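You operate a simulated robot arm through the tools that you are given. There is no shell and no other tool. Be economical: measure what you need, move in short steps, check, and stop when the job is done.

Carry out the task below with a simulated two-armed robot. There is one attempt and no reset: what you move stays moved.

TASK
Fetch the grey coil block labelled "230" from the top of the wide steel bench and set it in the grey tub. Put the cartridge marked "11 l/min" from the top of the wide steel bench on top of the small box there and the cartridge labelled "7 l/min" on the top of the long green bench. Stack the metal block marked "B2" from the top of the wide steel bench on top of the metal block marked "B3". Put the blue padlock from the top of the wide steel bench on the black book and the yellow padlock on top of the cardboard box there. Stack the box labelled "large" from the top of the long workbench on top of the box marked "small". The order is free. Set down upright: cartridge.
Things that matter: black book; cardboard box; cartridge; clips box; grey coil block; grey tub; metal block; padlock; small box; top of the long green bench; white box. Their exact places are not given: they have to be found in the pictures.

Only the result counts: the job must be done as asked and must still hold three seconds after the hand-in. Knocking over, shifting, dropping, spilling or breaking anything else fails it.

THE ROBOT
Two 7-joint arms with four-finger grippers on one trunk, on a base that drives. Base frame: it is fixed to the floor where the robot stands at the start and does not move with it; the origin is under the middle of the robot, x ahead of it, y to its left, z up; the surface under the hand at the start is at about z = 854. Units: mm, degrees, N and s.
The left shoulder is at the start at [40, 181, 1229], the right one opposite. With the tool pointing down near the work surface each hand reaches from about 300 to 840 mm from the robot's upright axis, wherever it stands, measured 20 degrees to its own side. Places, roughly: black book [1000, 750, 750]; cardboard box [750, 1000, 1000]; clips box, white box [1000, 2750, 750]; grey coil block [500, 0, 750]; grey tub (12x12x5 cm) [-3700, 1100, 400]; metal block [750, 250, 1000]; padlock [750, 1000, 750]; small box [750, 250, 750]; top of the long green bench [-2200, 1800, 800]. Payload 3.67 kg a hand.
Tool frame (each hand has its own): the origin (TCP) lies between the finger pads and is the grasp point; the fingertips stand 28 mm ahead of it; z points along the fingers, y is the line along which they close. The gripper opens to 112 mm. The gripper's body begins 73 mm behind the TCP.
Orientation is that of the tool frame in the base frame, as a unit quaternion [w, x, y, z]. With the fingers straight down and closing along the base's y, the tool's x points along the base's -x, its y along +y and its z along -z.

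THE INTERFACE
- The arms move only by the tool move_arm. It takes "left_commands", "right_commands" or both (then of equal length, played together; a hand with none holds still); each is a list that holds one entry, the list of rows, each a list of 7 numbers: the shift along the base's x, y, z in mm, then the turn, a rotation vector about the base's x, y, z in degrees, then the gripper command, from -1 (fully open) to 1 (shut), values between in proportion. In form: [[[x, y, z, ax, ay, az, hand], ...]]. A call has 1 to 8 rows; each row shifts and turns the commanded pose from where the row before left it. Rows are played at 5 a second. More than 50 mm and 8.6 degrees between two rows, or a gripper value outside its range, and nothing of the call is played. A pose out of reach is approached as far as the arm can. The call stops where the force on the tool passes 40 N (or 10 N more than at its start, if that is more) or the arm is blocked; 0.2 s more then pass. The fingers move at their own pace and stop on an object; they squeeze with about 24 N. The grip force told is the motor's: it shows also when the fingers shut on nothing. Time passes only in rows, and 0.2 s behind the last, so rows that do not move let the fingers close. It gives the time, the measured TCP pose, the force on the tool (base axes), the opening and the grip force at its end, in the units of the frame above (readings bear some noise), with the torque about the TCP (base axes, N m) and any sound that the robot's microphone picked up, and new pictures: "show" is both (left out), scene, wrist or none (wrist: the cameras of the hands that moved).
- Cameras (640 x 400 px; columns grow to the right, rows downward): "scene" is now at [109.4, -2.1, 1453.3]; the picture's right is [-0.04, -1.00, 0.00], its down [-0.61, 0.02, -0.79] and it looks along [0.79, -0.03, -0.61] (base axes); focal length 214 px, centre (320, 200). "left" rides on the left gripper at [60, 18, -104] in its tool frame; the picture's right is [-0.29, 0.96, 0.00], its down [-0.80, -0.24, -0.55] and it looks along [-0.53, -0.16, 0.83] (tool axes); focal length 234 px, centre (320, 200). "right" rides on the right gripper at [60, -18, -104] in its tool frame; the picture's right is [0.29, 0.96, 0.00], its down [-0.80, 0.24, -0.55] and it looks along [-0.53, 0.16, 0.83] (tool axes); focal length 234 px, centre (320, 200).
- move_column(by): slides the trunk up (or, below 0, down) by that many mm; the arms and the scene camera ride with it, the base frame stays. It gives what a move gives, with no picture.
- base_move(legs): drives the robot by 1 to 6 legs, each [ahead, left, turn to the left] in mm, mm and degrees, along the robot's own axes; the way and the turn of a leg run together, so that a leg with both is an arc; at most 1500 mm and 180 degrees a leg. The arms and the cameras ride along, it lands a little off, and it stops where it bumps. It gives what a move gives, and a new picture of the scene camera.
- aim_head(pan, tilt): turns the head with the scene camera to pan (to the left, within 86 degrees either way) and tilt (down, from -29 to 69), counted from straight ahead of the robot. It gives what a move gives, and a new picture of the scene camera.
- pixel_to_xyz(camera, pixels): for up to 12 pixels [column, row] of the newest picture of that camera ("zoom" is the newest enlarged one), the place [x, y, z] in the base frame of the surface seen there, good to about 2 mm. No time passes.
- inspect(camera, box): a new picture of the part [left, top, right, bottom] of that camera's present view, enlarged. No time passes.
- sign_off(): hands the job in; it is judged then, once.

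Go step by step. Measure first, check grasps and placings, and put right what went wrong. The budget is 138 turns and 260 pictures, counting those below and the enlarged ones. Unless the task says otherwise, let go and move clear before handing in, and close with one line.

The tools are called after "Emit:" as name(argument=value, ...) on one line, values as JSON. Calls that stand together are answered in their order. move_arm: Moves the arms, as the interface text tells. Its arguments: {"type":"object","properties":{"left_commands":{"type":"array"},"right_commands":{"type":"array"},"show":{"type":"string","enum":["both","scene","wrist","none"]}},"required":[]} The other tools are called the same way: move_column (by) slides the trunk up or down; base_move (legs) drives the base; aim_head (pan, tilt) turns the head that bears the scene camera; pixel_to_xyz (camera, pixels) gives the place of the surface under pixels of a picture; inspect (camera, box) takes an enlarged picture of a part of a camera's view; sign_off () hands the job in.

At the start:

```text
time_s: 0.0
left_position: [519.9, 458.9, 1132.4]
left_tool_rot: [0.0, 0.001, 1.0, 0.0]
left_wrist_force: [0.2, 0.1, 0.8]
left_torque: [0.02, 0.03, 0.02]
left_finger_gap: 112.1
left_finger_force: 0.1
right_position: [501.9, -77.0, 1163.3]
right_tool_rot: [0.001, 0.001, 1.0, -0.001]
right_wrist_force: [0.4, -0.1, 0.5]
right_torque: [0.0, -0.01, -0.05]
right_finger_gap: 111.9
right_finger_force: 0.0
trunk travel left (down, up): [-350.0, 164.0]
robot x, y, heading: [-0.9, -0.3, 0.1]
head pan, tilt: [-2.1, 37.6]
```

scene: 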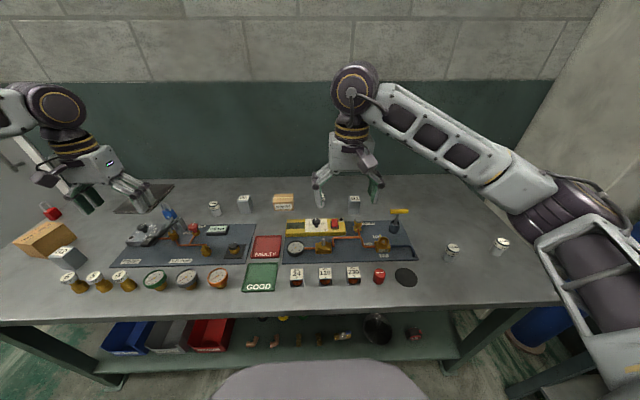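
right: 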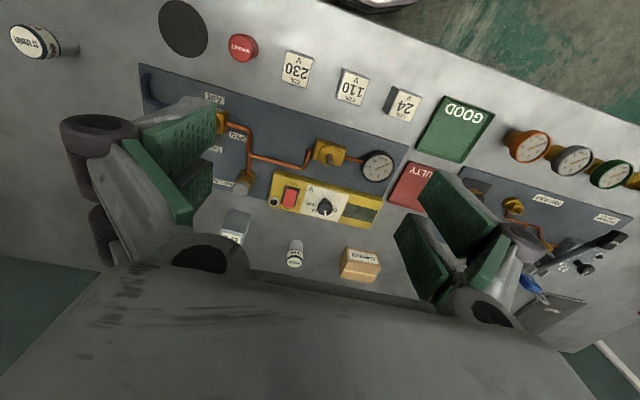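
left: 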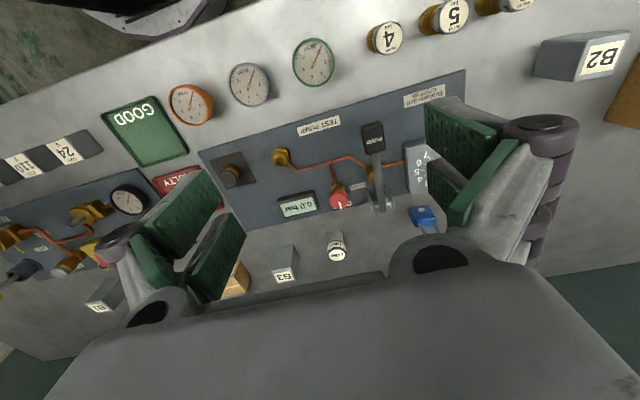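

The scene shows the steel bench with coil blocks around (297-353,275), cartridges at (214,208), (453,250), (500,245) and blocks B1/B2/B3. I enlarge parts to read labels.

Emit:
inspect(camera="scene", box=[0, 170, 240, 320])

Emit:
inspect(camera="scene", box=[200, 180, 380, 300])

Emit:
inspect(camera="scene", box=[340, 180, 520, 300])

Emit:
pixel_to_xyz(camera="scene", pixels=[[353, 270], [353, 280], [214, 206], [453, 247], [500, 241], [244, 200], [66, 253], [283, 198], [283, 205], [353, 199], [45, 235], [150, 200]])

```text
2.67 times, centred on (120, 245) of scene
```

zoom: 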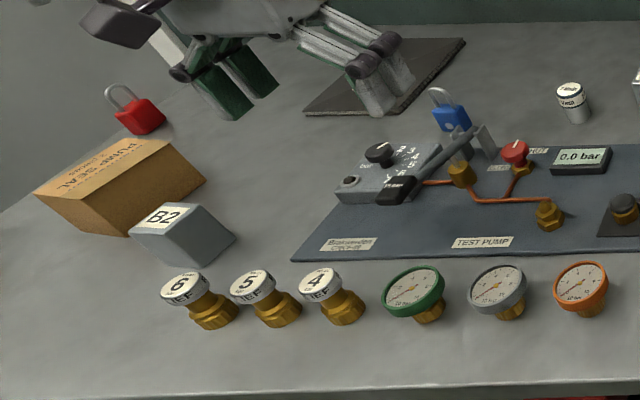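

```text
3.33 times, centred on (290, 240) of scene
```

zoom: 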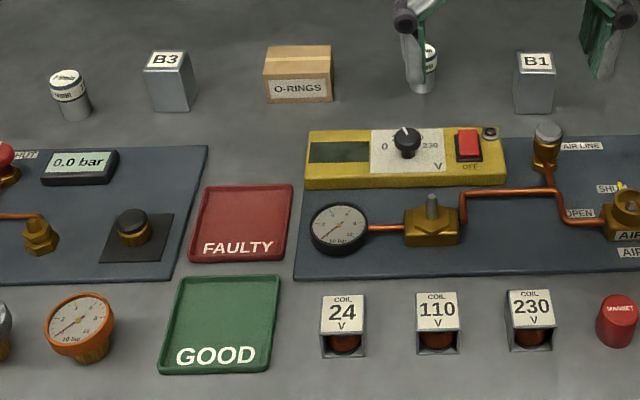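

```text
3.33 times, centred on (430, 240) of scene
```

zoom: 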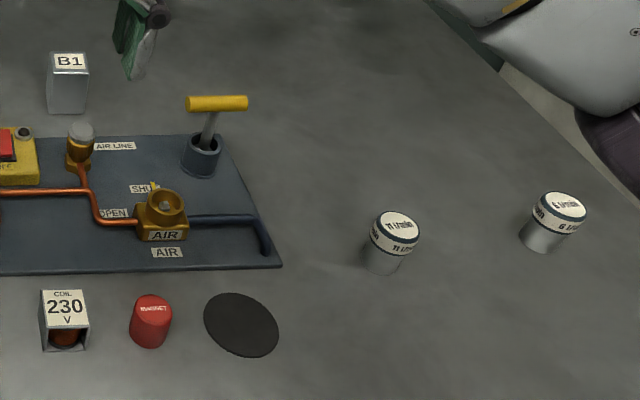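

```text
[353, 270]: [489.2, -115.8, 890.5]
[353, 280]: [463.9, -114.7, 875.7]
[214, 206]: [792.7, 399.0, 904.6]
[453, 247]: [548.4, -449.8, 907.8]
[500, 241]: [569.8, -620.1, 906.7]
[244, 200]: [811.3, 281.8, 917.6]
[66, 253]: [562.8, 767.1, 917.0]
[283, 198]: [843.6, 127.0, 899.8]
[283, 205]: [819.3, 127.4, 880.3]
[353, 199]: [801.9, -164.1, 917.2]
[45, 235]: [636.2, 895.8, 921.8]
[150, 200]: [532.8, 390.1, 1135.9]
```

Cartridges at (453,247)="11 l/min"-like, (500,241)="6", (214,206) and one behind the gripper at (318,200) still unread; the yellow padlock isn't seen yet. I pan the head left and look nearer.

Emit:
aim_head(pan=50, tilt=35)

Emit:
inspect(camera="left", box=[240, 200, 440, 325])

Emit:
inspect(camera="right", box=[240, 200, 400, 300])

```text
time_s: 1.2
left_position: [520.2, 457.9, 1133.4]
left_tool_rot: [0.001, 0.0, 1.0, 0.0]
left_wrist_force: [0.6, 0.3, 0.6]
left_torque: [0.0, 0.01, 0.01]
left_finger_gap: 111.9
left_finger_force: 0.0
right_position: [500.3, -76.0, 1162.9]
right_tool_rot: [0.0, 0.0, 1.0, 0.0]
right_wrist_force: [-0.4, -0.9, -1.2]
right_torque: [0.0, 0.01, 0.02]
right_finger_gap: 112.2
right_finger_force: 0.1
trunk travel left (down, up): [-350.0, 164.0]
robot x, y, heading: [0.4, -0.7, -0.1]
head pan, tilt: [50.0, 35.0]
```

scene: 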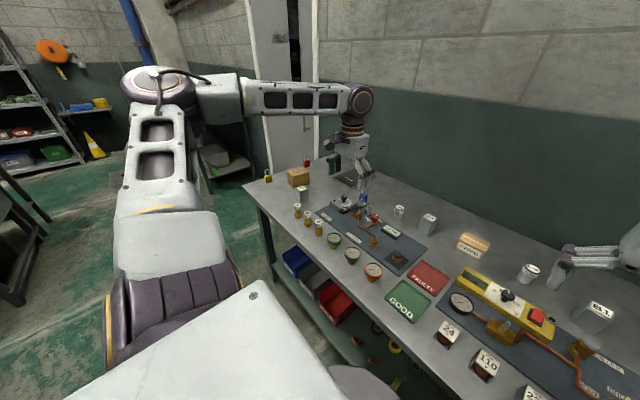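

```text
3.20 times, centred on (340, 262) of left
```

zoom: 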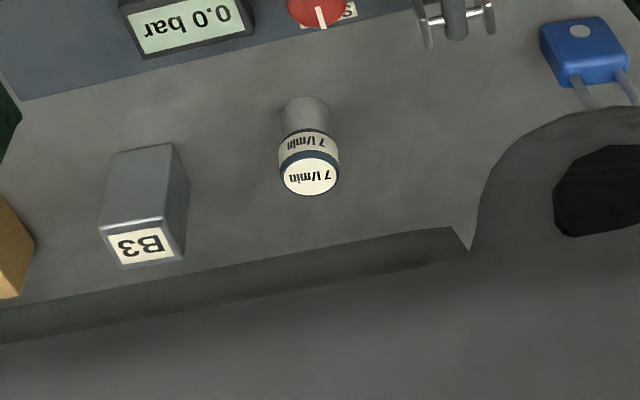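

```text
4.00 times, centred on (320, 250) of right
```

zoom: 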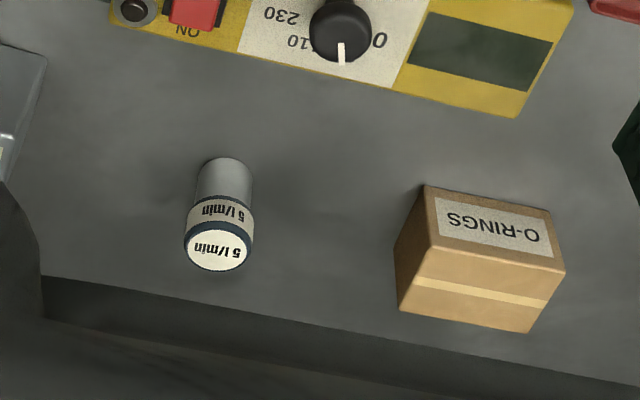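

The 7 l/min is at scene (793,399) and a yellow padlock sits at (267,175), beyond the cardboard box. I measure it.

Emit:
inspect(camera="scene", box=[240, 140, 420, 252])

Emit:
pixel_to_xyz(camera="scene", pixels=[[267, 179], [293, 170], [306, 168], [299, 179], [288, 176], [310, 174], [298, 183], [350, 178], [362, 196], [20, 180], [80, 150], [20, 300]])

```text
3.56 times, centred on (330, 196) of scene
```

zoom: 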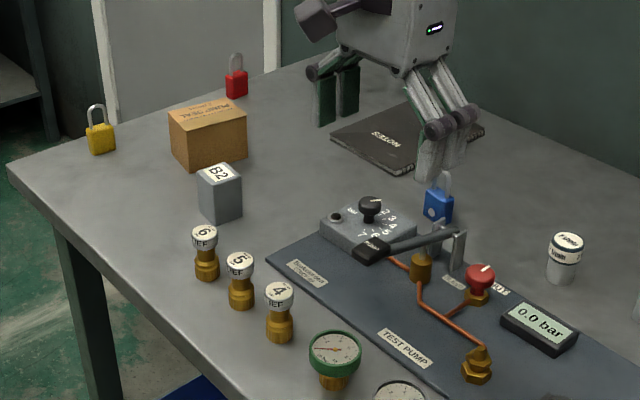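

```text
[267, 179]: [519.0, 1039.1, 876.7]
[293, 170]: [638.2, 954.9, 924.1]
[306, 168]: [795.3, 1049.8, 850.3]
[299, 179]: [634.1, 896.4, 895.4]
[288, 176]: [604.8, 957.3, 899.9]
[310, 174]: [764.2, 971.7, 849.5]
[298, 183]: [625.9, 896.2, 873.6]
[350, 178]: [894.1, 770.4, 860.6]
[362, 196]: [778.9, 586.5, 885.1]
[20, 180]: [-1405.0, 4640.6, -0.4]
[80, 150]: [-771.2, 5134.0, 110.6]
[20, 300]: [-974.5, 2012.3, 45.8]
```

The yellow padlock is at about (519,1039). I check what the grey round thing at (350,380) is before driving, and look lower left/right.

Emit:
pixel_to_xyz(camera="scene", pixels=[[350, 378], [250, 210], [300, 280], [246, 183], [400, 395]])

Emit:
aim_head(pan=0, tilt=65)

```text
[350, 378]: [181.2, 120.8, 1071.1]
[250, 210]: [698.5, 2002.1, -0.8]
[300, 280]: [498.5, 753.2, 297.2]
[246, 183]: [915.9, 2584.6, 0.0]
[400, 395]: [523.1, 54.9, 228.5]
```

```text
time_s: 2.4
left_position: [519.9, 458.2, 1134.1]
left_tool_rot: [0.0, -0.001, 1.0, -0.001]
left_wrist_force: [-0.3, -0.7, 0.0]
left_torque: [-0.01, -0.02, 0.02]
left_finger_gap: 111.9
left_finger_force: 0.0
right_position: [500.4, -76.4, 1163.5]
right_tool_rot: [0.0, 0.0, 1.0, 0.0]
right_wrist_force: [-0.4, -0.1, 0.2]
right_torque: [0.0, 0.03, -0.01]
right_finger_gap: 112.1
right_finger_force: 0.0
trunk travel left (down, up): [-350.0, 164.0]
robot x, y, heading: [1.7, -2.9, -0.1]
head pan, tilt: [0.0, 65.0]
```

scene: 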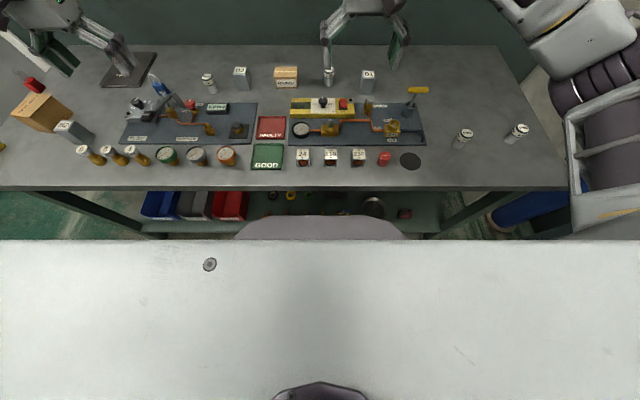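

The grey round thing is the robot's own body. I measure the bench edge and object details before choosing base poses.

Emit:
pixel_to_xyz(camera="scene", pixels=[[300, 188], [300, 184], [240, 70], [240, 83], [286, 71], [276, 72], [297, 72], [208, 77], [63, 127], [464, 132], [520, 129], [358, 153]])

Emit:
inspect(camera="scene", box=[0, 40, 320, 240])

```text
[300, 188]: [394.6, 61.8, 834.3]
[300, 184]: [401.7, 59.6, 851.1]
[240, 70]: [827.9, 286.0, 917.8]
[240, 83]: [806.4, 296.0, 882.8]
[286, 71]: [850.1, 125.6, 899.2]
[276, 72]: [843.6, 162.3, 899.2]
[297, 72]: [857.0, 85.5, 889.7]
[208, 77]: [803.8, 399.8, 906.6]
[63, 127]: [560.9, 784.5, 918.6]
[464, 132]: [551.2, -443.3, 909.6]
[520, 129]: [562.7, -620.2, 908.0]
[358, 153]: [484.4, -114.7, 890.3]
```

```text
2.00 times, centred on (160, 140) of scene
```

zoom: 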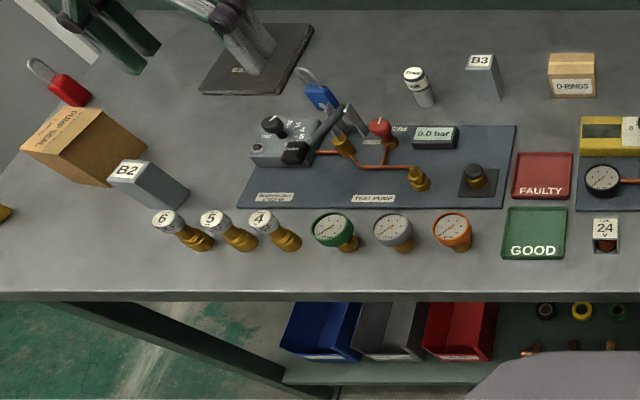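

Bench top is z≈851, its front edge x≈398; all pieces stand ~60 mm tall. I drive 100 ahead and 300 left so the left arm reaches everything on the left half.

Emit:
base_move(legs=[[0, 300, 0], [100, 0, 0]])

Emit:
aim_head(pan=25, tilt=50)

```text
time_s: 5.2
left_position: [616.3, 760.9, 1133.4]
left_tool_rot: [0.0, -0.003, 1.0, 0.0]
left_wrist_force: [-0.6, 0.5, -0.2]
left_torque: [-0.01, 0.03, 0.02]
left_finger_gap: 112.0
left_finger_force: 0.1
right_position: [601.0, 224.9, 1163.4]
right_tool_rot: [0.0, -0.002, 1.0, 0.0]
right_wrist_force: [0.6, -0.3, -0.5]
right_torque: [0.02, 0.02, -0.02]
right_finger_gap: 112.0
right_finger_force: 0.0
trunk travel left (down, up): [-350.0, 164.0]
robot x, y, heading: [102.9, 296.9, 0.3]
head pan, tilt: [0.0, 65.0]
```

scene: 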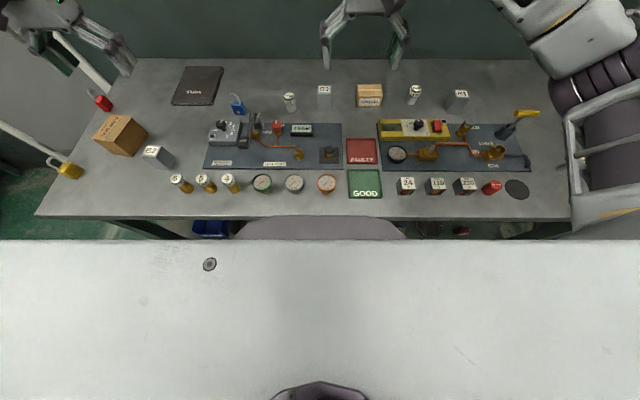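

```text
time_s: 6.1
left_position: [617.3, 760.2, 1134.1]
left_tool_rot: [0.0, -0.002, 1.0, 0.0]
left_wrist_force: [0.0, 0.2, -0.1]
left_torque: [-0.03, 0.0, 0.01]
left_finger_gap: 111.9
left_finger_force: 0.2
right_position: [600.0, 224.5, 1163.5]
right_tool_rot: [0.0, -0.002, 1.0, 0.0]
right_wrist_force: [0.4, -0.5, -0.4]
right_torque: [0.03, 0.0, 0.01]
right_finger_gap: 111.9
right_finger_force: 0.1
trunk travel left (down, up): [-350.0, 164.0]
robot x, y, heading: [98.0, 301.8, -0.0]
head pan, tilt: [25.0, 50.0]
```

scene: 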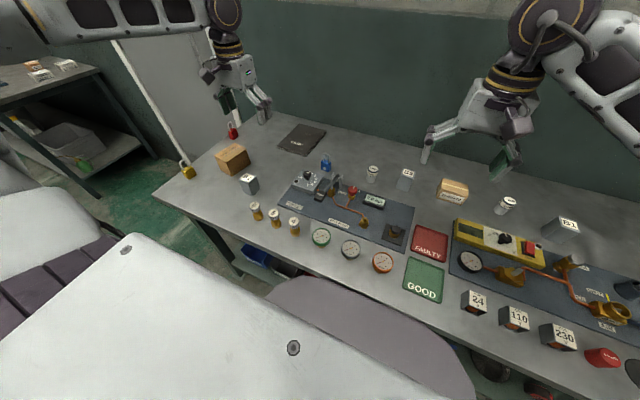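

I look closely at B2, the cardboard box and the padlocks to get grasp geometry.

Emit:
inspect(camera="scene", box=[160, 100, 340, 212])

Emit:
inspect(camera="left", box=[0, 0, 640, 400])

```text
3.56 times, centred on (250, 156) of scene
```

zoom: 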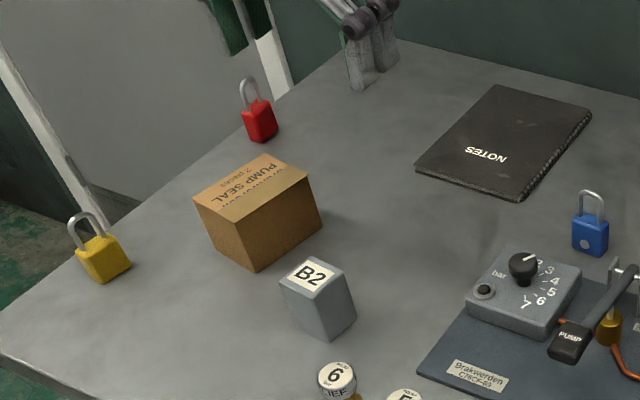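

```text
1.00 times, centred on (320, 200) of left (not enlarged: the box is as wide or as high as the picture)
```

zoom: 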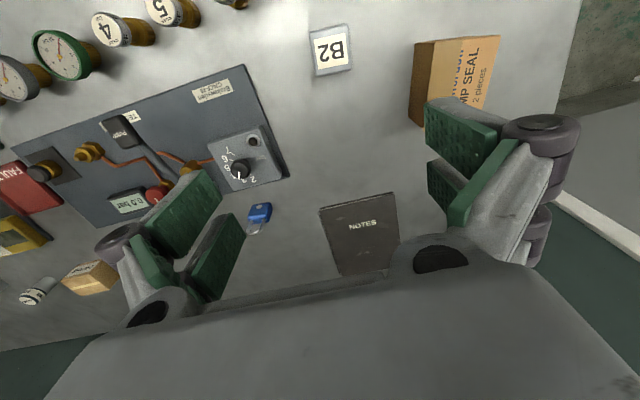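

From the wrist view, B2's top face spans (309,28)-(352,72). I measure corners of B2, the cardboard box, the book and the blue padlock.

Emit:
pixel_to_xyz(camera="left", pixels=[[312, 33], [345, 26], [351, 63], [319, 71], [466, 43], [497, 38], [486, 98], [430, 99], [323, 211], [390, 197], [398, 240], [259, 210]])

Emit:
inspect(camera="left", box=[220, 0, 420, 125])

```text
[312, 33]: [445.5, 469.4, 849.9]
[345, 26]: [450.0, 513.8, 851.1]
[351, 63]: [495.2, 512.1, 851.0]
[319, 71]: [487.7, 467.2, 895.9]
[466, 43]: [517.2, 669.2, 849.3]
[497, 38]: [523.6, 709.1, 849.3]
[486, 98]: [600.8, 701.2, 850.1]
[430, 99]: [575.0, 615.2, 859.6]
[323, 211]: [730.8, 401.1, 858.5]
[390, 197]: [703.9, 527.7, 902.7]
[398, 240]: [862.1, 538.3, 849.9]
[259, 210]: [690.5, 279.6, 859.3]
```

```text
3.20 times, centred on (320, 62) of left
```

zoom: 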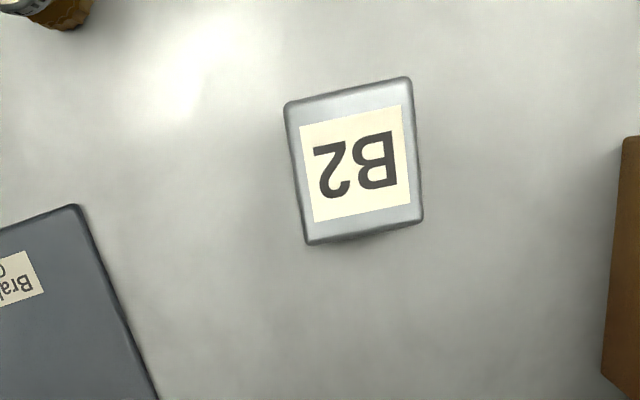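

The left pixel query used the stale picture; I use the zoom for B2, then refresh the wrist picture.

Emit:
pixel_to_xyz(camera="zoom", pixels=[[290, 108], [407, 83], [418, 214], [310, 238], [357, 165]])

Emit:
move_arm(left_commands=[[[0, 0, 0, 0, 0, 0, -1]]], show="wrist")

```text
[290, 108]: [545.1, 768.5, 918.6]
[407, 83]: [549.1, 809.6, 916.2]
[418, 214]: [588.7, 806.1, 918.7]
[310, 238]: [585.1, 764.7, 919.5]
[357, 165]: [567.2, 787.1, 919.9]
```

```text
time_s: 6.5
left_position: [617.7, 759.6, 1133.3]
left_tool_rot: [0.001, -0.003, 1.0, 0.0]
left_wrist_force: [0.0, 0.1, -0.5]
left_torque: [0.01, 0.03, 0.0]
left_finger_gap: 112.1
left_finger_force: 0.1
right_position: [600.0, 223.6, 1163.2]
right_tool_rot: [0.0, -0.001, 1.0, 0.0]
right_wrist_force: [-0.8, -0.3, -1.2]
right_torque: [-0.02, 0.0, -0.04]
right_finger_gap: 112.0
right_finger_force: 0.1
trunk travel left (down, up): [-350.0, 164.0]
robot x, y, heading: [98.5, 297.0, 0.2]
head pan, tilt: [25.0, 50.0]
```

left: 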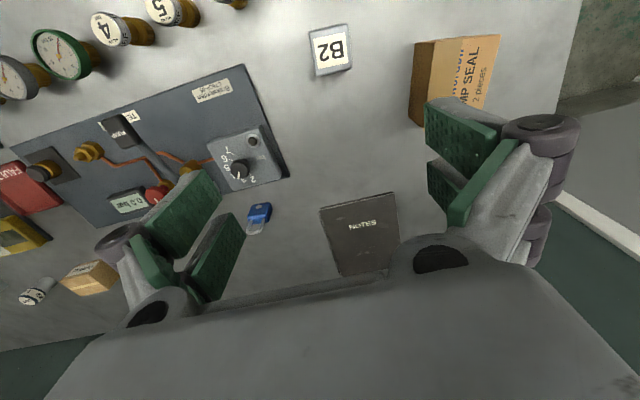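

B2: centre (567,787), 42 mm square, top 918, turned about -5.5°. I lower the left hand over it and close.

Emit:
move_arm(left_commands=[[[-25, 14, -10, 0, 0, -5.5, -1], [-25.7, 13.4, -30, 0, 0, 0, -1], [0, 0, -45, 0, 0, 0, -1], [0, 0, -45, 0, 0, 0, -1], [0, 0, -30, 0, 0, 0, -1], [0, 0, 0, 0, 0, 0, -1]]], show="wrist")

```text
time_s: 7.9
left_position: [566.9, 786.8, 976.0]
left_tool_rot: [0.001, 0.045, 0.999, 0.0]
left_wrist_force: [1.0, -0.7, -0.1]
left_torque: [0.03, -0.04, 0.01]
left_finger_gap: 112.4
left_finger_force: 0.0
right_position: [599.2, 225.4, 1162.1]
right_tool_rot: [0.0, -0.001, 1.0, -0.001]
right_wrist_force: [0.0, -0.2, -0.9]
right_torque: [-0.02, 0.01, -0.02]
right_finger_gap: 111.9
right_finger_force: 0.1
trunk travel left (down, up): [-350.0, 164.0]
robot x, y, heading: [96.3, 295.5, 0.2]
head pan, tilt: [25.0, 50.0]
```

left: 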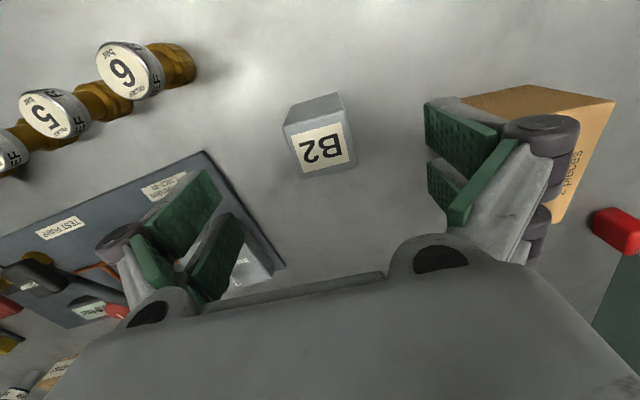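

B2 sits centred between the fingers. Descend 81 mm and close.

Emit:
move_arm(left_commands=[[[0, 0, -40, 0, 0, 0, -1], [0, 0, -41, 0, 0, 0, -1], [0, 0, 0, 0, 0, 0, -1], [0, 0, 0, 0, 0, 0, 1], [0, 0, 0, 0, 0, 0, 1], [0, 0, 0, 0, 0, 0, 1], [0, 0, 45, 0, 0, 0, 1], [0, 0, 45, 0, 0, 0, 1]]], show="wrist")

Emit:
pixel_to_xyz(camera="scene", pixels=[[404, 178], [409, 173], [401, 171]])

Emit:
inspect(camera="scene", box=[340, 140, 540, 265])

```text
time_s: 9.7
left_position: [567.1, 786.1, 982.5]
left_tool_rot: [-0.001, 0.047, 0.999, 0.0]
left_wrist_force: [-0.8, -0.6, -8.2]
left_torque: [0.0, -0.02, 0.0]
left_finger_gap: 46.1
left_finger_force: 23.8
right_position: [600.9, 224.0, 1162.4]
right_tool_rot: [0.0, -0.001, 1.0, 0.0]
right_wrist_force: [-0.1, 0.1, 0.0]
right_torque: [0.01, -0.01, -0.01]
right_finger_gap: 111.9
right_finger_force: 0.0
trunk travel left (down, up): [-350.0, 164.0]
robot x, y, heading: [97.6, 297.3, -0.1]
head pan, tilt: [25.0, 50.0]
```

left: 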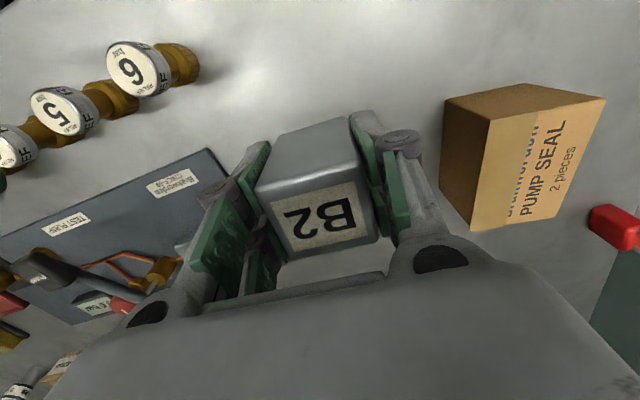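

```text
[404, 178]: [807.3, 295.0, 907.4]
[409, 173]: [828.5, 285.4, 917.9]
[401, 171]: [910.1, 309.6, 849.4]
```

```text
3.20 times, centred on (440, 202) of scene
```

zoom: 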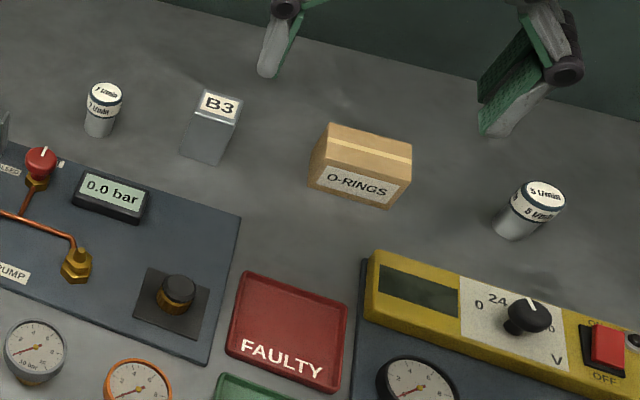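

B2 is held (gap 46). I measure B3's top corners in the zoom while lifting to clear height.

Emit:
pixel_to_xyz(camera="zoom", pixels=[[202, 92], [239, 98], [232, 122], [192, 114], [216, 105], [331, 125], [409, 143], [395, 178], [314, 160], [104, 92]])

Emit:
move_arm(left_commands=[[[0, 0, 45, 0, 0, 0, 1], [0, -20, 40, 0, 0, 0, 1], [35, -35, 0, 0, 0, 0, 1], [35, -35, 0, 0, 0, 0, 1], [35, -35, 0, 0, 0, 0, 1], [0, -45, 0, 0, 0, 0, 1], [0, -45, 0, 0, 0, 0, 1], [0, -45, 0, 0, 0, 0, 1]]], show="none")

```text
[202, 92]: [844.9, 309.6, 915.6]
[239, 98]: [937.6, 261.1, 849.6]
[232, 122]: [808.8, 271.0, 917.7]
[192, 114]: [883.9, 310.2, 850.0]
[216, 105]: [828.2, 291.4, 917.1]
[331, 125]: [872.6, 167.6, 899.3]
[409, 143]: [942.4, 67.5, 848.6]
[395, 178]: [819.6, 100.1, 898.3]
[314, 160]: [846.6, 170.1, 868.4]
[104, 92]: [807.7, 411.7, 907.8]
```

```text
time_s: 11.5
left_position: [674.2, 523.4, 1066.2]
left_tool_rot: [-0.001, 0.045, 0.999, 0.001]
left_wrist_force: [0.5, -1.1, -8.1]
left_torque: [-0.01, 0.04, -0.03]
left_finger_gap: 46.0
left_finger_force: 23.9
right_position: [601.8, 222.6, 1161.7]
right_tool_rot: [-0.001, -0.002, 1.0, 0.001]
right_wrist_force: [0.6, 0.4, 0.0]
right_torque: [0.02, -0.03, -0.01]
right_finger_gap: 111.9
right_finger_force: 0.1
trunk travel left (down, up): [-350.0, 164.0]
robot x, y, heading: [98.7, 300.9, 0.3]
head pan, tilt: [25.0, 50.0]
```

B3's top centre is ≈(827,290), z 917. I swing the right hand aside and bring B2 near, then view B3 from the wrist.

Emit:
move_arm(left_commands=[[[10, -20, 0, 0, 0, 0, 1], [20, -30, 0, 0, 0, 0, 1], [20, -35, 0, 0, 0, 0, 1], [20, -35, 0, 0, 0, 0, 1], [20, -35, 0, 0, 0, 0, 1], [0, 0, 0, 0, 0, 0, 1]]], right_commands=[[[0, -45, 0, 0, 0, 0, -1], [0, -45, 0, 0, 0, 0, -1], [0, -45, 0, 0, 0, 0, -1], [0, -45, 0, 0, 0, 0, -1], [0, -20, 0, 0, 0, 0, -1], [0, 0, 0, 0, 0, 0, -1]]], show="both")

```text
time_s: 12.9
left_position: [706.9, 442.1, 1073.6]
left_tool_rot: [0.0, 0.045, 0.999, 0.0]
left_wrist_force: [-0.6, 0.2, -8.2]
left_torque: [-0.02, 0.0, -0.01]
left_finger_gap: 46.2
left_finger_force: 23.8
left hand out of reach, approached as far as the arm can: row 3, 4, 5
right_position: [602.7, 25.8, 1161.4]
right_tool_rot: [-0.001, -0.003, 1.0, 0.0]
right_wrist_force: [-0.2, 0.0, 0.0]
right_torque: [-0.03, -0.03, 0.01]
right_finger_gap: 112.1
right_finger_force: 0.1
trunk travel left (down, up): [-350.0, 164.0]
robot x, y, heading: [99.3, 302.5, 0.2]
head pan, tilt: [25.0, 50.0]
```

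scene: 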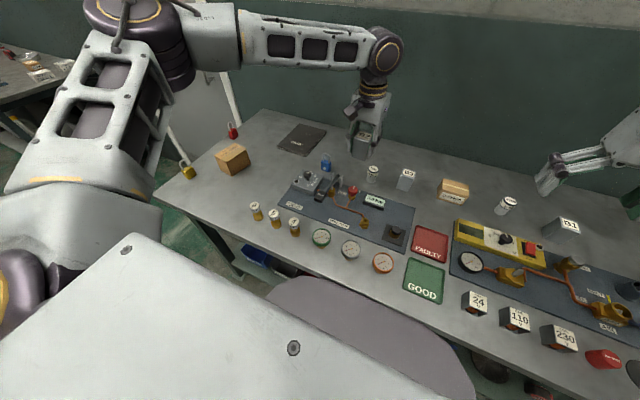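
right: 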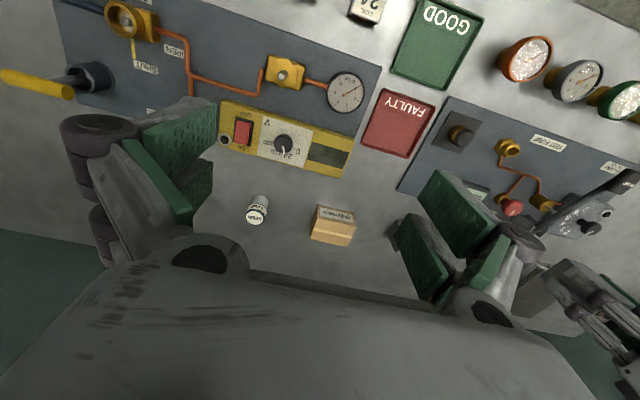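
left: 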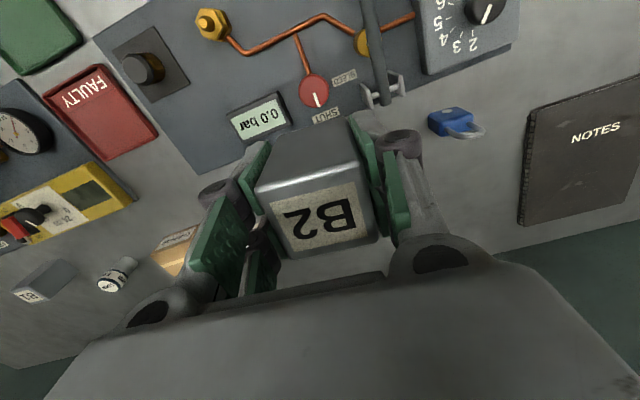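

The left arm stalled at (707,442), short of B3, on a kinematic limit rather than distance. I drive the base 270 right so B3 falls in the left hand's natural direction.

Emit:
base_move(legs=[[0, -270, 0]])

```text
time_s: 14.9
left_position: [707.2, 173.0, 1072.3]
left_tool_rot: [0.0, 0.045, 0.999, 0.0]
left_wrist_force: [0.0, -0.7, -7.8]
left_torque: [-0.01, 0.02, -0.01]
left_finger_gap: 45.8
left_finger_force: 24.2
right_position: [604.7, -245.2, 1161.6]
right_tool_rot: [0.0, -0.003, 1.0, 0.0]
right_wrist_force: [-0.5, 0.1, -0.8]
right_torque: [0.03, 0.02, -0.06]
right_finger_gap: 111.8
right_finger_force: 0.1
trunk travel left (down, up): [-350.0, 164.0]
robot x, y, heading: [100.7, 30.0, 0.5]
head pan, tilt: [25.0, 50.0]
```

scene: 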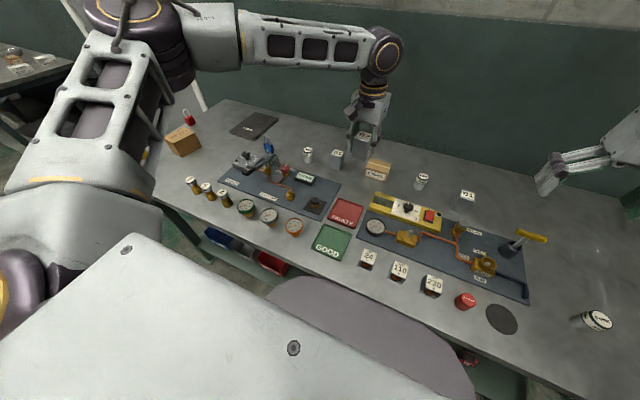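

B3 now is ahead-left of the hand. I move toward it and check the wrist view.

Emit:
move_arm(left_commands=[[[0, 40, 0, 0, 0, 0, 1], [0, 40, 0, 0, 0, 0, 1], [30, 37, 0, 0, 0, 0, 1], [20, 0, 0, 0, 0, 0, 1], [0, 0, 0, 0, 0, 0, 1]]], show="both")

```text
time_s: 16.1
left_position: [760.4, 289.8, 1072.4]
left_tool_rot: [0.0, 0.044, 0.999, -0.001]
left_wrist_force: [-1.3, 0.1, -7.8]
left_torque: [-0.01, -0.02, 0.0]
left_finger_gap: 45.8
left_finger_force: 24.5
right_position: [603.7, -243.8, 1161.4]
right_tool_rot: [0.0, -0.003, 1.0, 0.0]
right_wrist_force: [-1.0, -1.0, 0.3]
right_torque: [-0.02, 0.0, -0.01]
right_finger_gap: 112.1
right_finger_force: 0.1
trunk travel left (down, up): [-350.0, 164.0]
robot x, y, heading: [97.5, 27.2, 0.4]
head pan, tilt: [25.0, 50.0]
```

scene: 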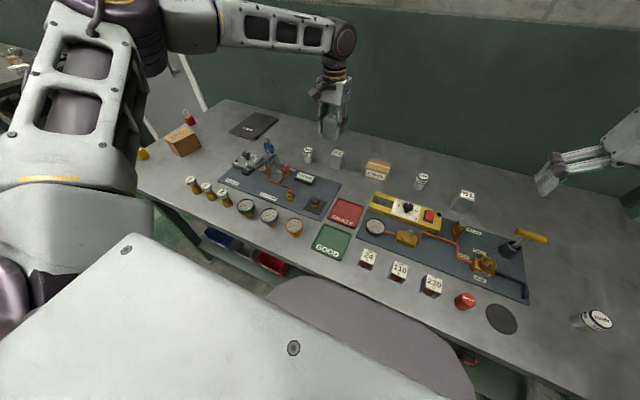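
left: 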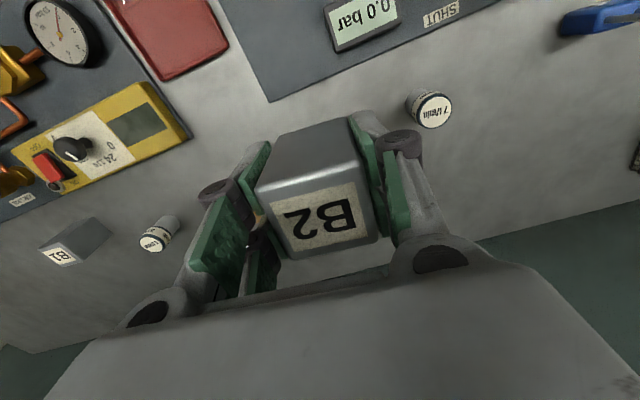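

B3 is visible at (338,157); I zoom to measure its corners exactly.

Emit:
inspect(camera="scene", box=[300, 130, 412, 200])

Emit:
move_arm(left_commands=[[[25, 0, 0, 0, 0, 0, 1], [25, 0, 0, 0, 0, 0, 1], [17, 0, 0, 0, 0, 0, 1], [0, 0, 0, 0, 0, 0, 1]]], show="none")

```text
5.71 times, centred on (356, 165) of scene
```

zoom: 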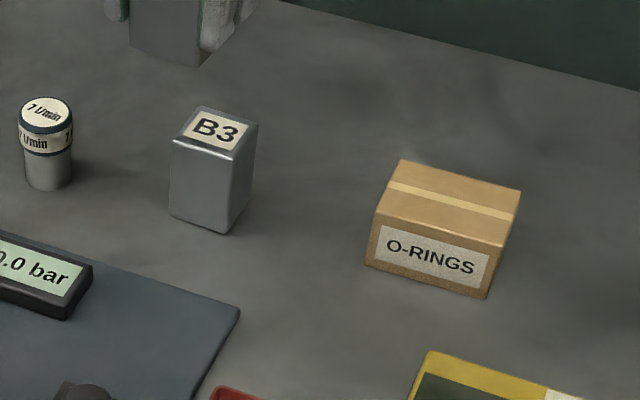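

```text
time_s: 17.1
left_position: [795.8, 298.6, 1072.4]
left_tool_rot: [-0.001, 0.046, 0.999, -0.001]
left_wrist_force: [0.8, 0.2, -8.2]
left_torque: [0.0, 0.01, 0.03]
left_finger_gap: 45.8
left_finger_force: 24.5
left hand out of reach, approached as far as the arm can: row 2, 3
right_position: [605.2, -245.1, 1161.3]
right_tool_rot: [-0.001, -0.002, 1.0, 0.0]
right_wrist_force: [0.4, -0.2, 0.2]
right_torque: [-0.03, 0.0, 0.03]
right_finger_gap: 112.2
right_finger_force: 0.1
trunk travel left (down, up): [-350.0, 164.0]
robot x, y, heading: [98.6, 30.0, 0.7]
head pan, tilt: [25.0, 50.0]
```

Reach stalls at x≈796 at this height. I measure B3 and O-RINGS corners in the zoom, then drive the base 70 ahead.

Emit:
pixel_to_xyz(camera="zoom", pixels=[[203, 109], [252, 123], [232, 156], [176, 139], [214, 131], [402, 164], [516, 192], [498, 240], [382, 212], [449, 202], [46, 110]])

Emit:
base_move(legs=[[70, 0, 0]])

```text
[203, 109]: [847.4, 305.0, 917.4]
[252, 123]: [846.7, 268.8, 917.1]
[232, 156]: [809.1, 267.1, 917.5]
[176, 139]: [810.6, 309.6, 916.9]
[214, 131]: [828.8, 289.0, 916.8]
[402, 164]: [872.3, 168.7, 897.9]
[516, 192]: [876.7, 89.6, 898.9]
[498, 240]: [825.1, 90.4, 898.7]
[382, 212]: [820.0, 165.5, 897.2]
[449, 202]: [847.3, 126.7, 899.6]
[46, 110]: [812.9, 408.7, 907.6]
```

```text
time_s: 18.1
left_position: [841.7, 298.3, 1066.3]
left_tool_rot: [-0.003, 0.044, 0.999, -0.001]
left_wrist_force: [2.1, 0.3, -9.4]
left_torque: [0.0, 0.15, -0.02]
left_finger_gap: 45.7
left_finger_force: 23.7
right_position: [651.4, -243.1, 1157.0]
right_tool_rot: [-0.005, -0.003, 1.0, 0.0]
right_wrist_force: [1.9, 0.6, -0.7]
right_torque: [0.0, 0.16, -0.01]
right_finger_gap: 112.1
right_finger_force: 0.1
trunk travel left (down, up): [-350.0, 164.0]
robot x, y, heading: [143.0, 26.4, 0.3]
head pan, tilt: [25.0, 50.0]
stopped in leg 1: the robot was blocked; the commanded pose is now the measured one
```

scene: 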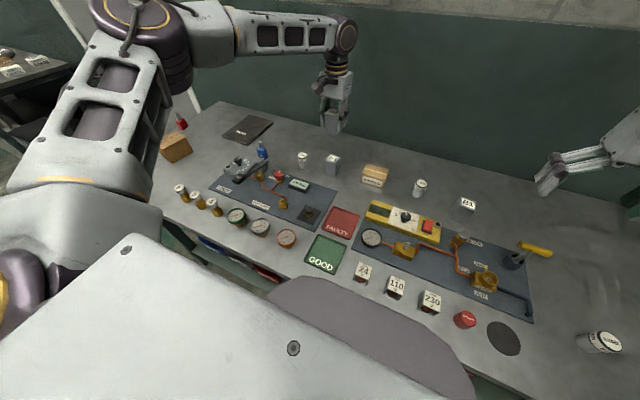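

The base bumped at x=143 (limit found). I back off 15 mm and check nothing on the bench shifted.

Emit:
base_move(legs=[[-15, 0, 0]])

Emit:
inspect(camera="scene", box=[290, 120, 418, 200])

```text
time_s: 18.9
left_position: [821.2, 299.2, 1071.5]
left_tool_rot: [0.001, 0.044, 0.999, -0.001]
left_wrist_force: [1.6, 0.6, -8.6]
left_torque: [-0.02, 0.05, -0.02]
left_finger_gap: 45.9
left_finger_force: 23.6
right_position: [632.0, -244.6, 1160.6]
right_tool_rot: [-0.002, -0.003, 1.0, 0.0]
right_wrist_force: [-0.1, -0.1, -1.0]
right_torque: [0.03, 0.02, 0.0]
right_finger_gap: 112.0
right_finger_force: 0.0
trunk travel left (down, up): [-350.0, 164.0]
robot x, y, heading: [125.5, 33.3, 0.4]
head pan, tilt: [25.0, 50.0]
```

scene: 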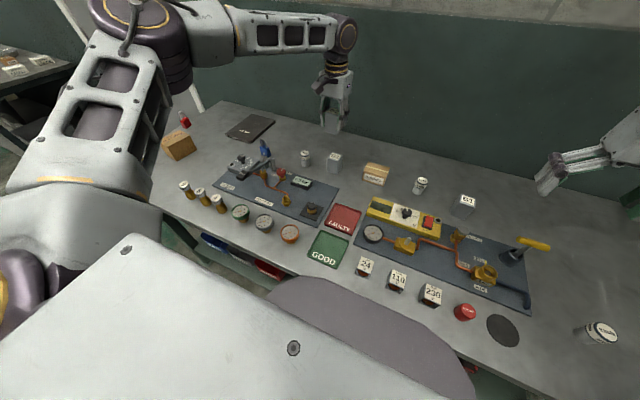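

```text
5.00 times, centred on (354, 160) of scene
```

zoom: 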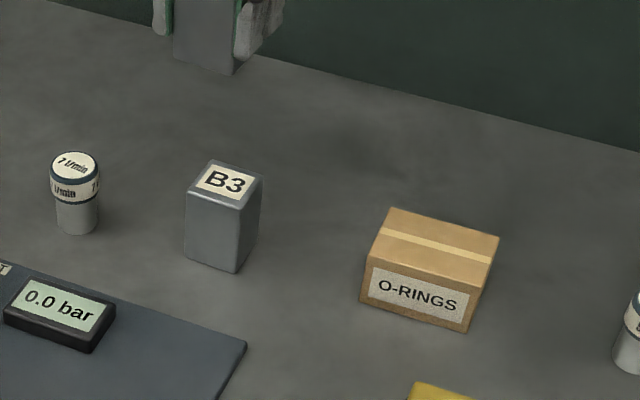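

All looks unmoved. I align over (828,288), turn back 5.5°, and lower to about 10 mm above B3.

Emit:
move_arm(left_commands=[[[7, -11, 0, 0, 0, 5, 1], [0, 0, -35, 0, 0, 0, 1], [0, 0, -35, 0, 0, 0, 1], [0, 0, -25, 0, 0, 0, 1], [0, 0, 0, 0, 0, 0, 1]]], show="wrist")

Emit:
inspect(camera="scene", box=[290, 100, 418, 180])

```text
time_s: 20.1
left_position: [800.3, 300.7, 983.6]
left_tool_rot: [0.004, 0.001, 1.0, -0.002]
left_wrist_force: [-0.4, -0.2, -8.5]
left_torque: [-0.02, 0.02, -0.02]
left_finger_gap: 45.6
left_finger_force: 24.4
left hand out of reach, approached as far as the arm can: row 1, 2, 3, 4
right_position: [628.4, -244.4, 1162.8]
right_tool_rot: [0.0, -0.002, 1.0, 0.0]
right_wrist_force: [0.0, -0.2, -0.3]
right_torque: [-0.02, -0.06, 0.03]
right_finger_gap: 112.3
right_finger_force: 0.0
trunk travel left (down, up): [-350.0, 164.0]
robot x, y, heading: [120.7, 33.6, 0.2]
head pan, tilt: [25.0, 50.0]
```

left: 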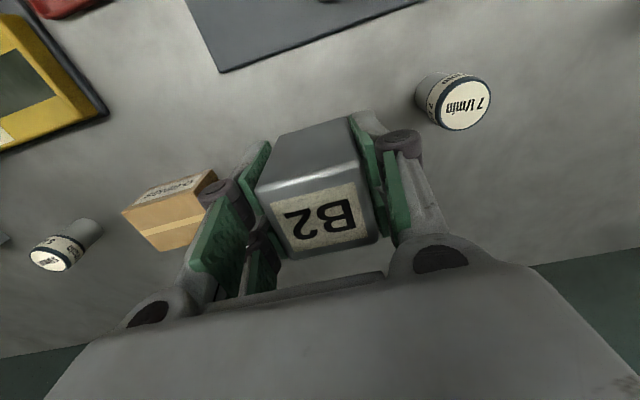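

```text
5.00 times, centred on (354, 140) of scene
```

zoom: 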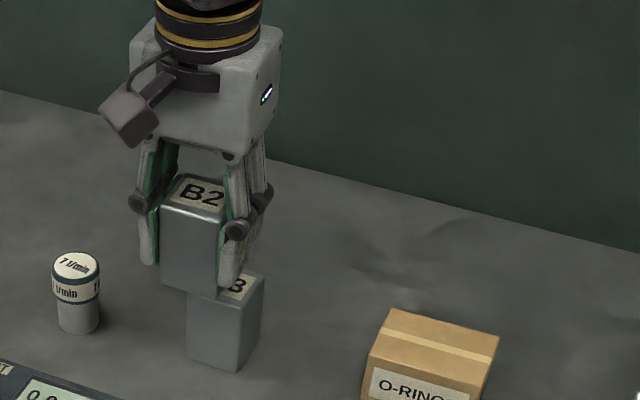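

Reach is again short (800,301), worse with the yaw turned back. I raise the trunk 110 mm so the hand works lower relative to the shoulder, where reach is larger.

Emit:
move_column(by=110)

Emit:
move_arm(left_commands=[[[0, 0, -30, 0, 0, -4, 1], [0, 0, -40, 0, 0, 0, 1], [14, -6, 0, 0, 0, 0, 1], [14, -7, 0, 0, 0, 0, 1], [0, 0, 0, 0, 0, 0, 1]]], show="wrist")

```text
time_s: 21.5
left_position: [801.6, 301.2, 1094.1]
left_tool_rot: [0.003, 0.0, 1.0, -0.002]
left_wrist_force: [0.7, 1.3, -7.7]
left_torque: [0.0, 0.04, -0.02]
left_finger_gap: 45.9
left_finger_force: 24.2
right_position: [628.2, -245.0, 1275.0]
right_tool_rot: [0.0, -0.003, 1.0, 0.0]
right_wrist_force: [0.0, -0.5, 0.7]
right_torque: [0.03, 0.02, 0.0]
right_finger_gap: 112.0
right_finger_force: 0.0
trunk travel left (down, up): [-460.0, 54.0]
robot x, y, heading: [125.3, 34.2, -0.2]
head pan, tilt: [25.0, 50.0]
```

```text
time_s: 22.7
left_position: [781.4, 310.4, 1041.8]
left_tool_rot: [0.004, 0.035, 0.999, -0.002]
left_wrist_force: [0.2, 0.7, -8.4]
left_torque: [-0.02, 0.01, -0.01]
left_finger_gap: 45.8
left_finger_force: 23.5
left hand out of reach, approached as far as the arm can: row 1, 2, 3, 4
right_position: [629.0, -243.5, 1272.4]
right_tool_rot: [0.0, -0.002, 1.0, 0.0]
right_wrist_force: [-0.5, -0.3, -0.3]
right_torque: [-0.01, 0.01, 0.03]
right_finger_gap: 111.9
right_finger_force: 0.1
trunk travel left (down, up): [-460.0, 54.0]
robot x, y, heading: [125.0, 32.0, 0.4]
head pan, tilt: [25.0, 50.0]
```

left: 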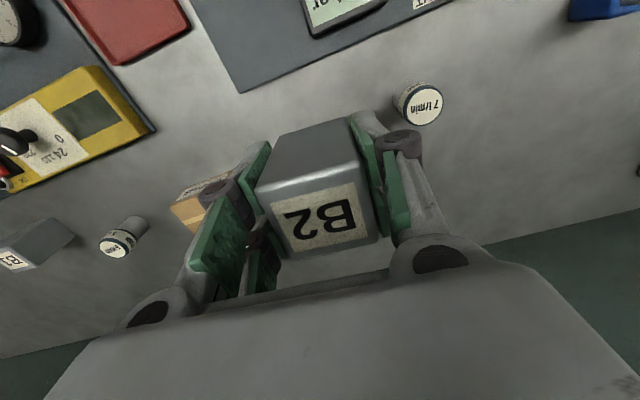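

Raising made it worse: the data fit a sphere about the shoulder, with more reach the farther the target is to the left. I lower the trunk 60 and drive 110 right, so B3 lies farther to the arm's own side.

Emit:
move_column(by=-60)

Emit:
base_move(legs=[[0, -110, 0]])

Emit:
move_arm(left_commands=[[[0, 40, 0, 0, 0, 0, 1], [10, 40, 10, 0, 0, 0, 1], [15, 5, 10, 0, 0, 0, 1], [15, 0, 0, 0, 0, 0, 1], [0, 0, 0, 0, 0, 0, 1]]], show="both")

```text
time_s: 23.7
left_position: [781.6, 309.3, 981.9]
left_tool_rot: [0.004, 0.037, 0.999, -0.002]
left_wrist_force: [-0.1, 0.7, -8.4]
left_torque: [0.01, 0.0, 0.03]
left_finger_gap: 45.7
left_finger_force: 24.4
right_position: [627.8, -243.8, 1212.9]
right_tool_rot: [0.001, -0.003, 1.0, -0.001]
right_wrist_force: [0.9, -0.3, -0.2]
right_torque: [0.02, 0.0, -0.02]
right_finger_gap: 112.3
right_finger_force: 0.1
trunk travel left (down, up): [-400.0, 114.0]
robot x, y, heading: [124.6, 30.5, 0.3]
head pan, tilt: [25.0, 50.0]
```

```text
time_s: 24.9
left_position: [781.9, 198.6, 980.6]
left_tool_rot: [0.003, 0.036, 0.999, -0.002]
left_wrist_force: [0.1, 0.0, -9.2]
left_torque: [-0.03, 0.0, -0.03]
left_finger_gap: 45.8
left_finger_force: 23.7
right_position: [627.7, -354.3, 1213.1]
right_tool_rot: [0.0, -0.002, 1.0, 0.0]
right_wrist_force: [-0.2, -0.2, 0.0]
right_torque: [-0.04, -0.04, 0.01]
right_finger_gap: 112.1
right_finger_force: 0.0
trunk travel left (down, up): [-400.0, 114.0]
robot x, y, heading: [122.2, -79.0, 0.1]
head pan, tilt: [25.0, 50.0]
```

scene: 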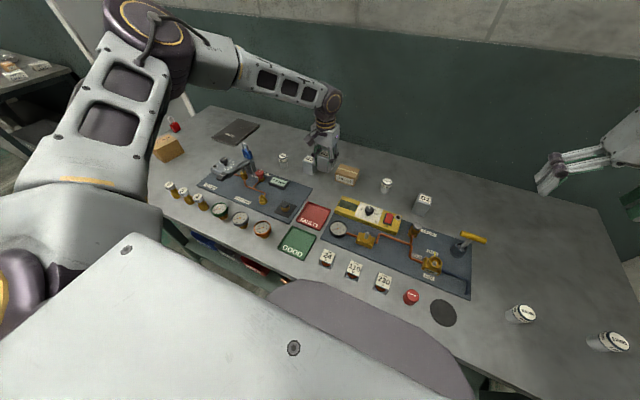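

```text
time_s: 26.1
left_position: [818.5, 284.9, 1000.4]
left_tool_rot: [0.004, 0.036, 0.999, -0.004]
left_wrist_force: [-0.1, -0.2, -8.1]
left_torque: [-0.01, 0.04, -0.02]
left_finger_gap: 46.1
left_finger_force: 23.7
left hand out of reach, approached as far as the arm can: row 4
right_position: [628.4, -354.2, 1212.9]
right_tool_rot: [0.0, -0.003, 1.0, 0.0]
right_wrist_force: [0.3, 0.6, -0.7]
right_torque: [-0.04, 0.02, 0.01]
right_finger_gap: 112.0
right_finger_force: 0.1
trunk travel left (down, up): [-400.0, 114.0]
robot x, y, heading: [124.8, -82.5, 0.3]
head pan, tilt: [25.0, 50.0]
```

scene: 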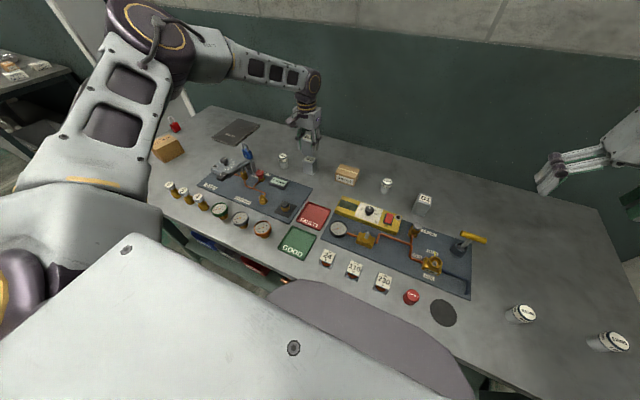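
left: 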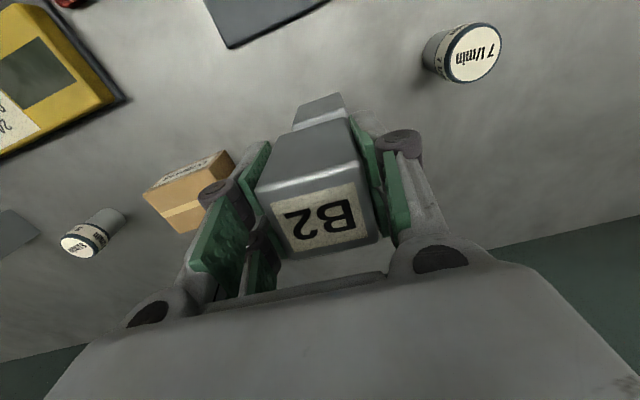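

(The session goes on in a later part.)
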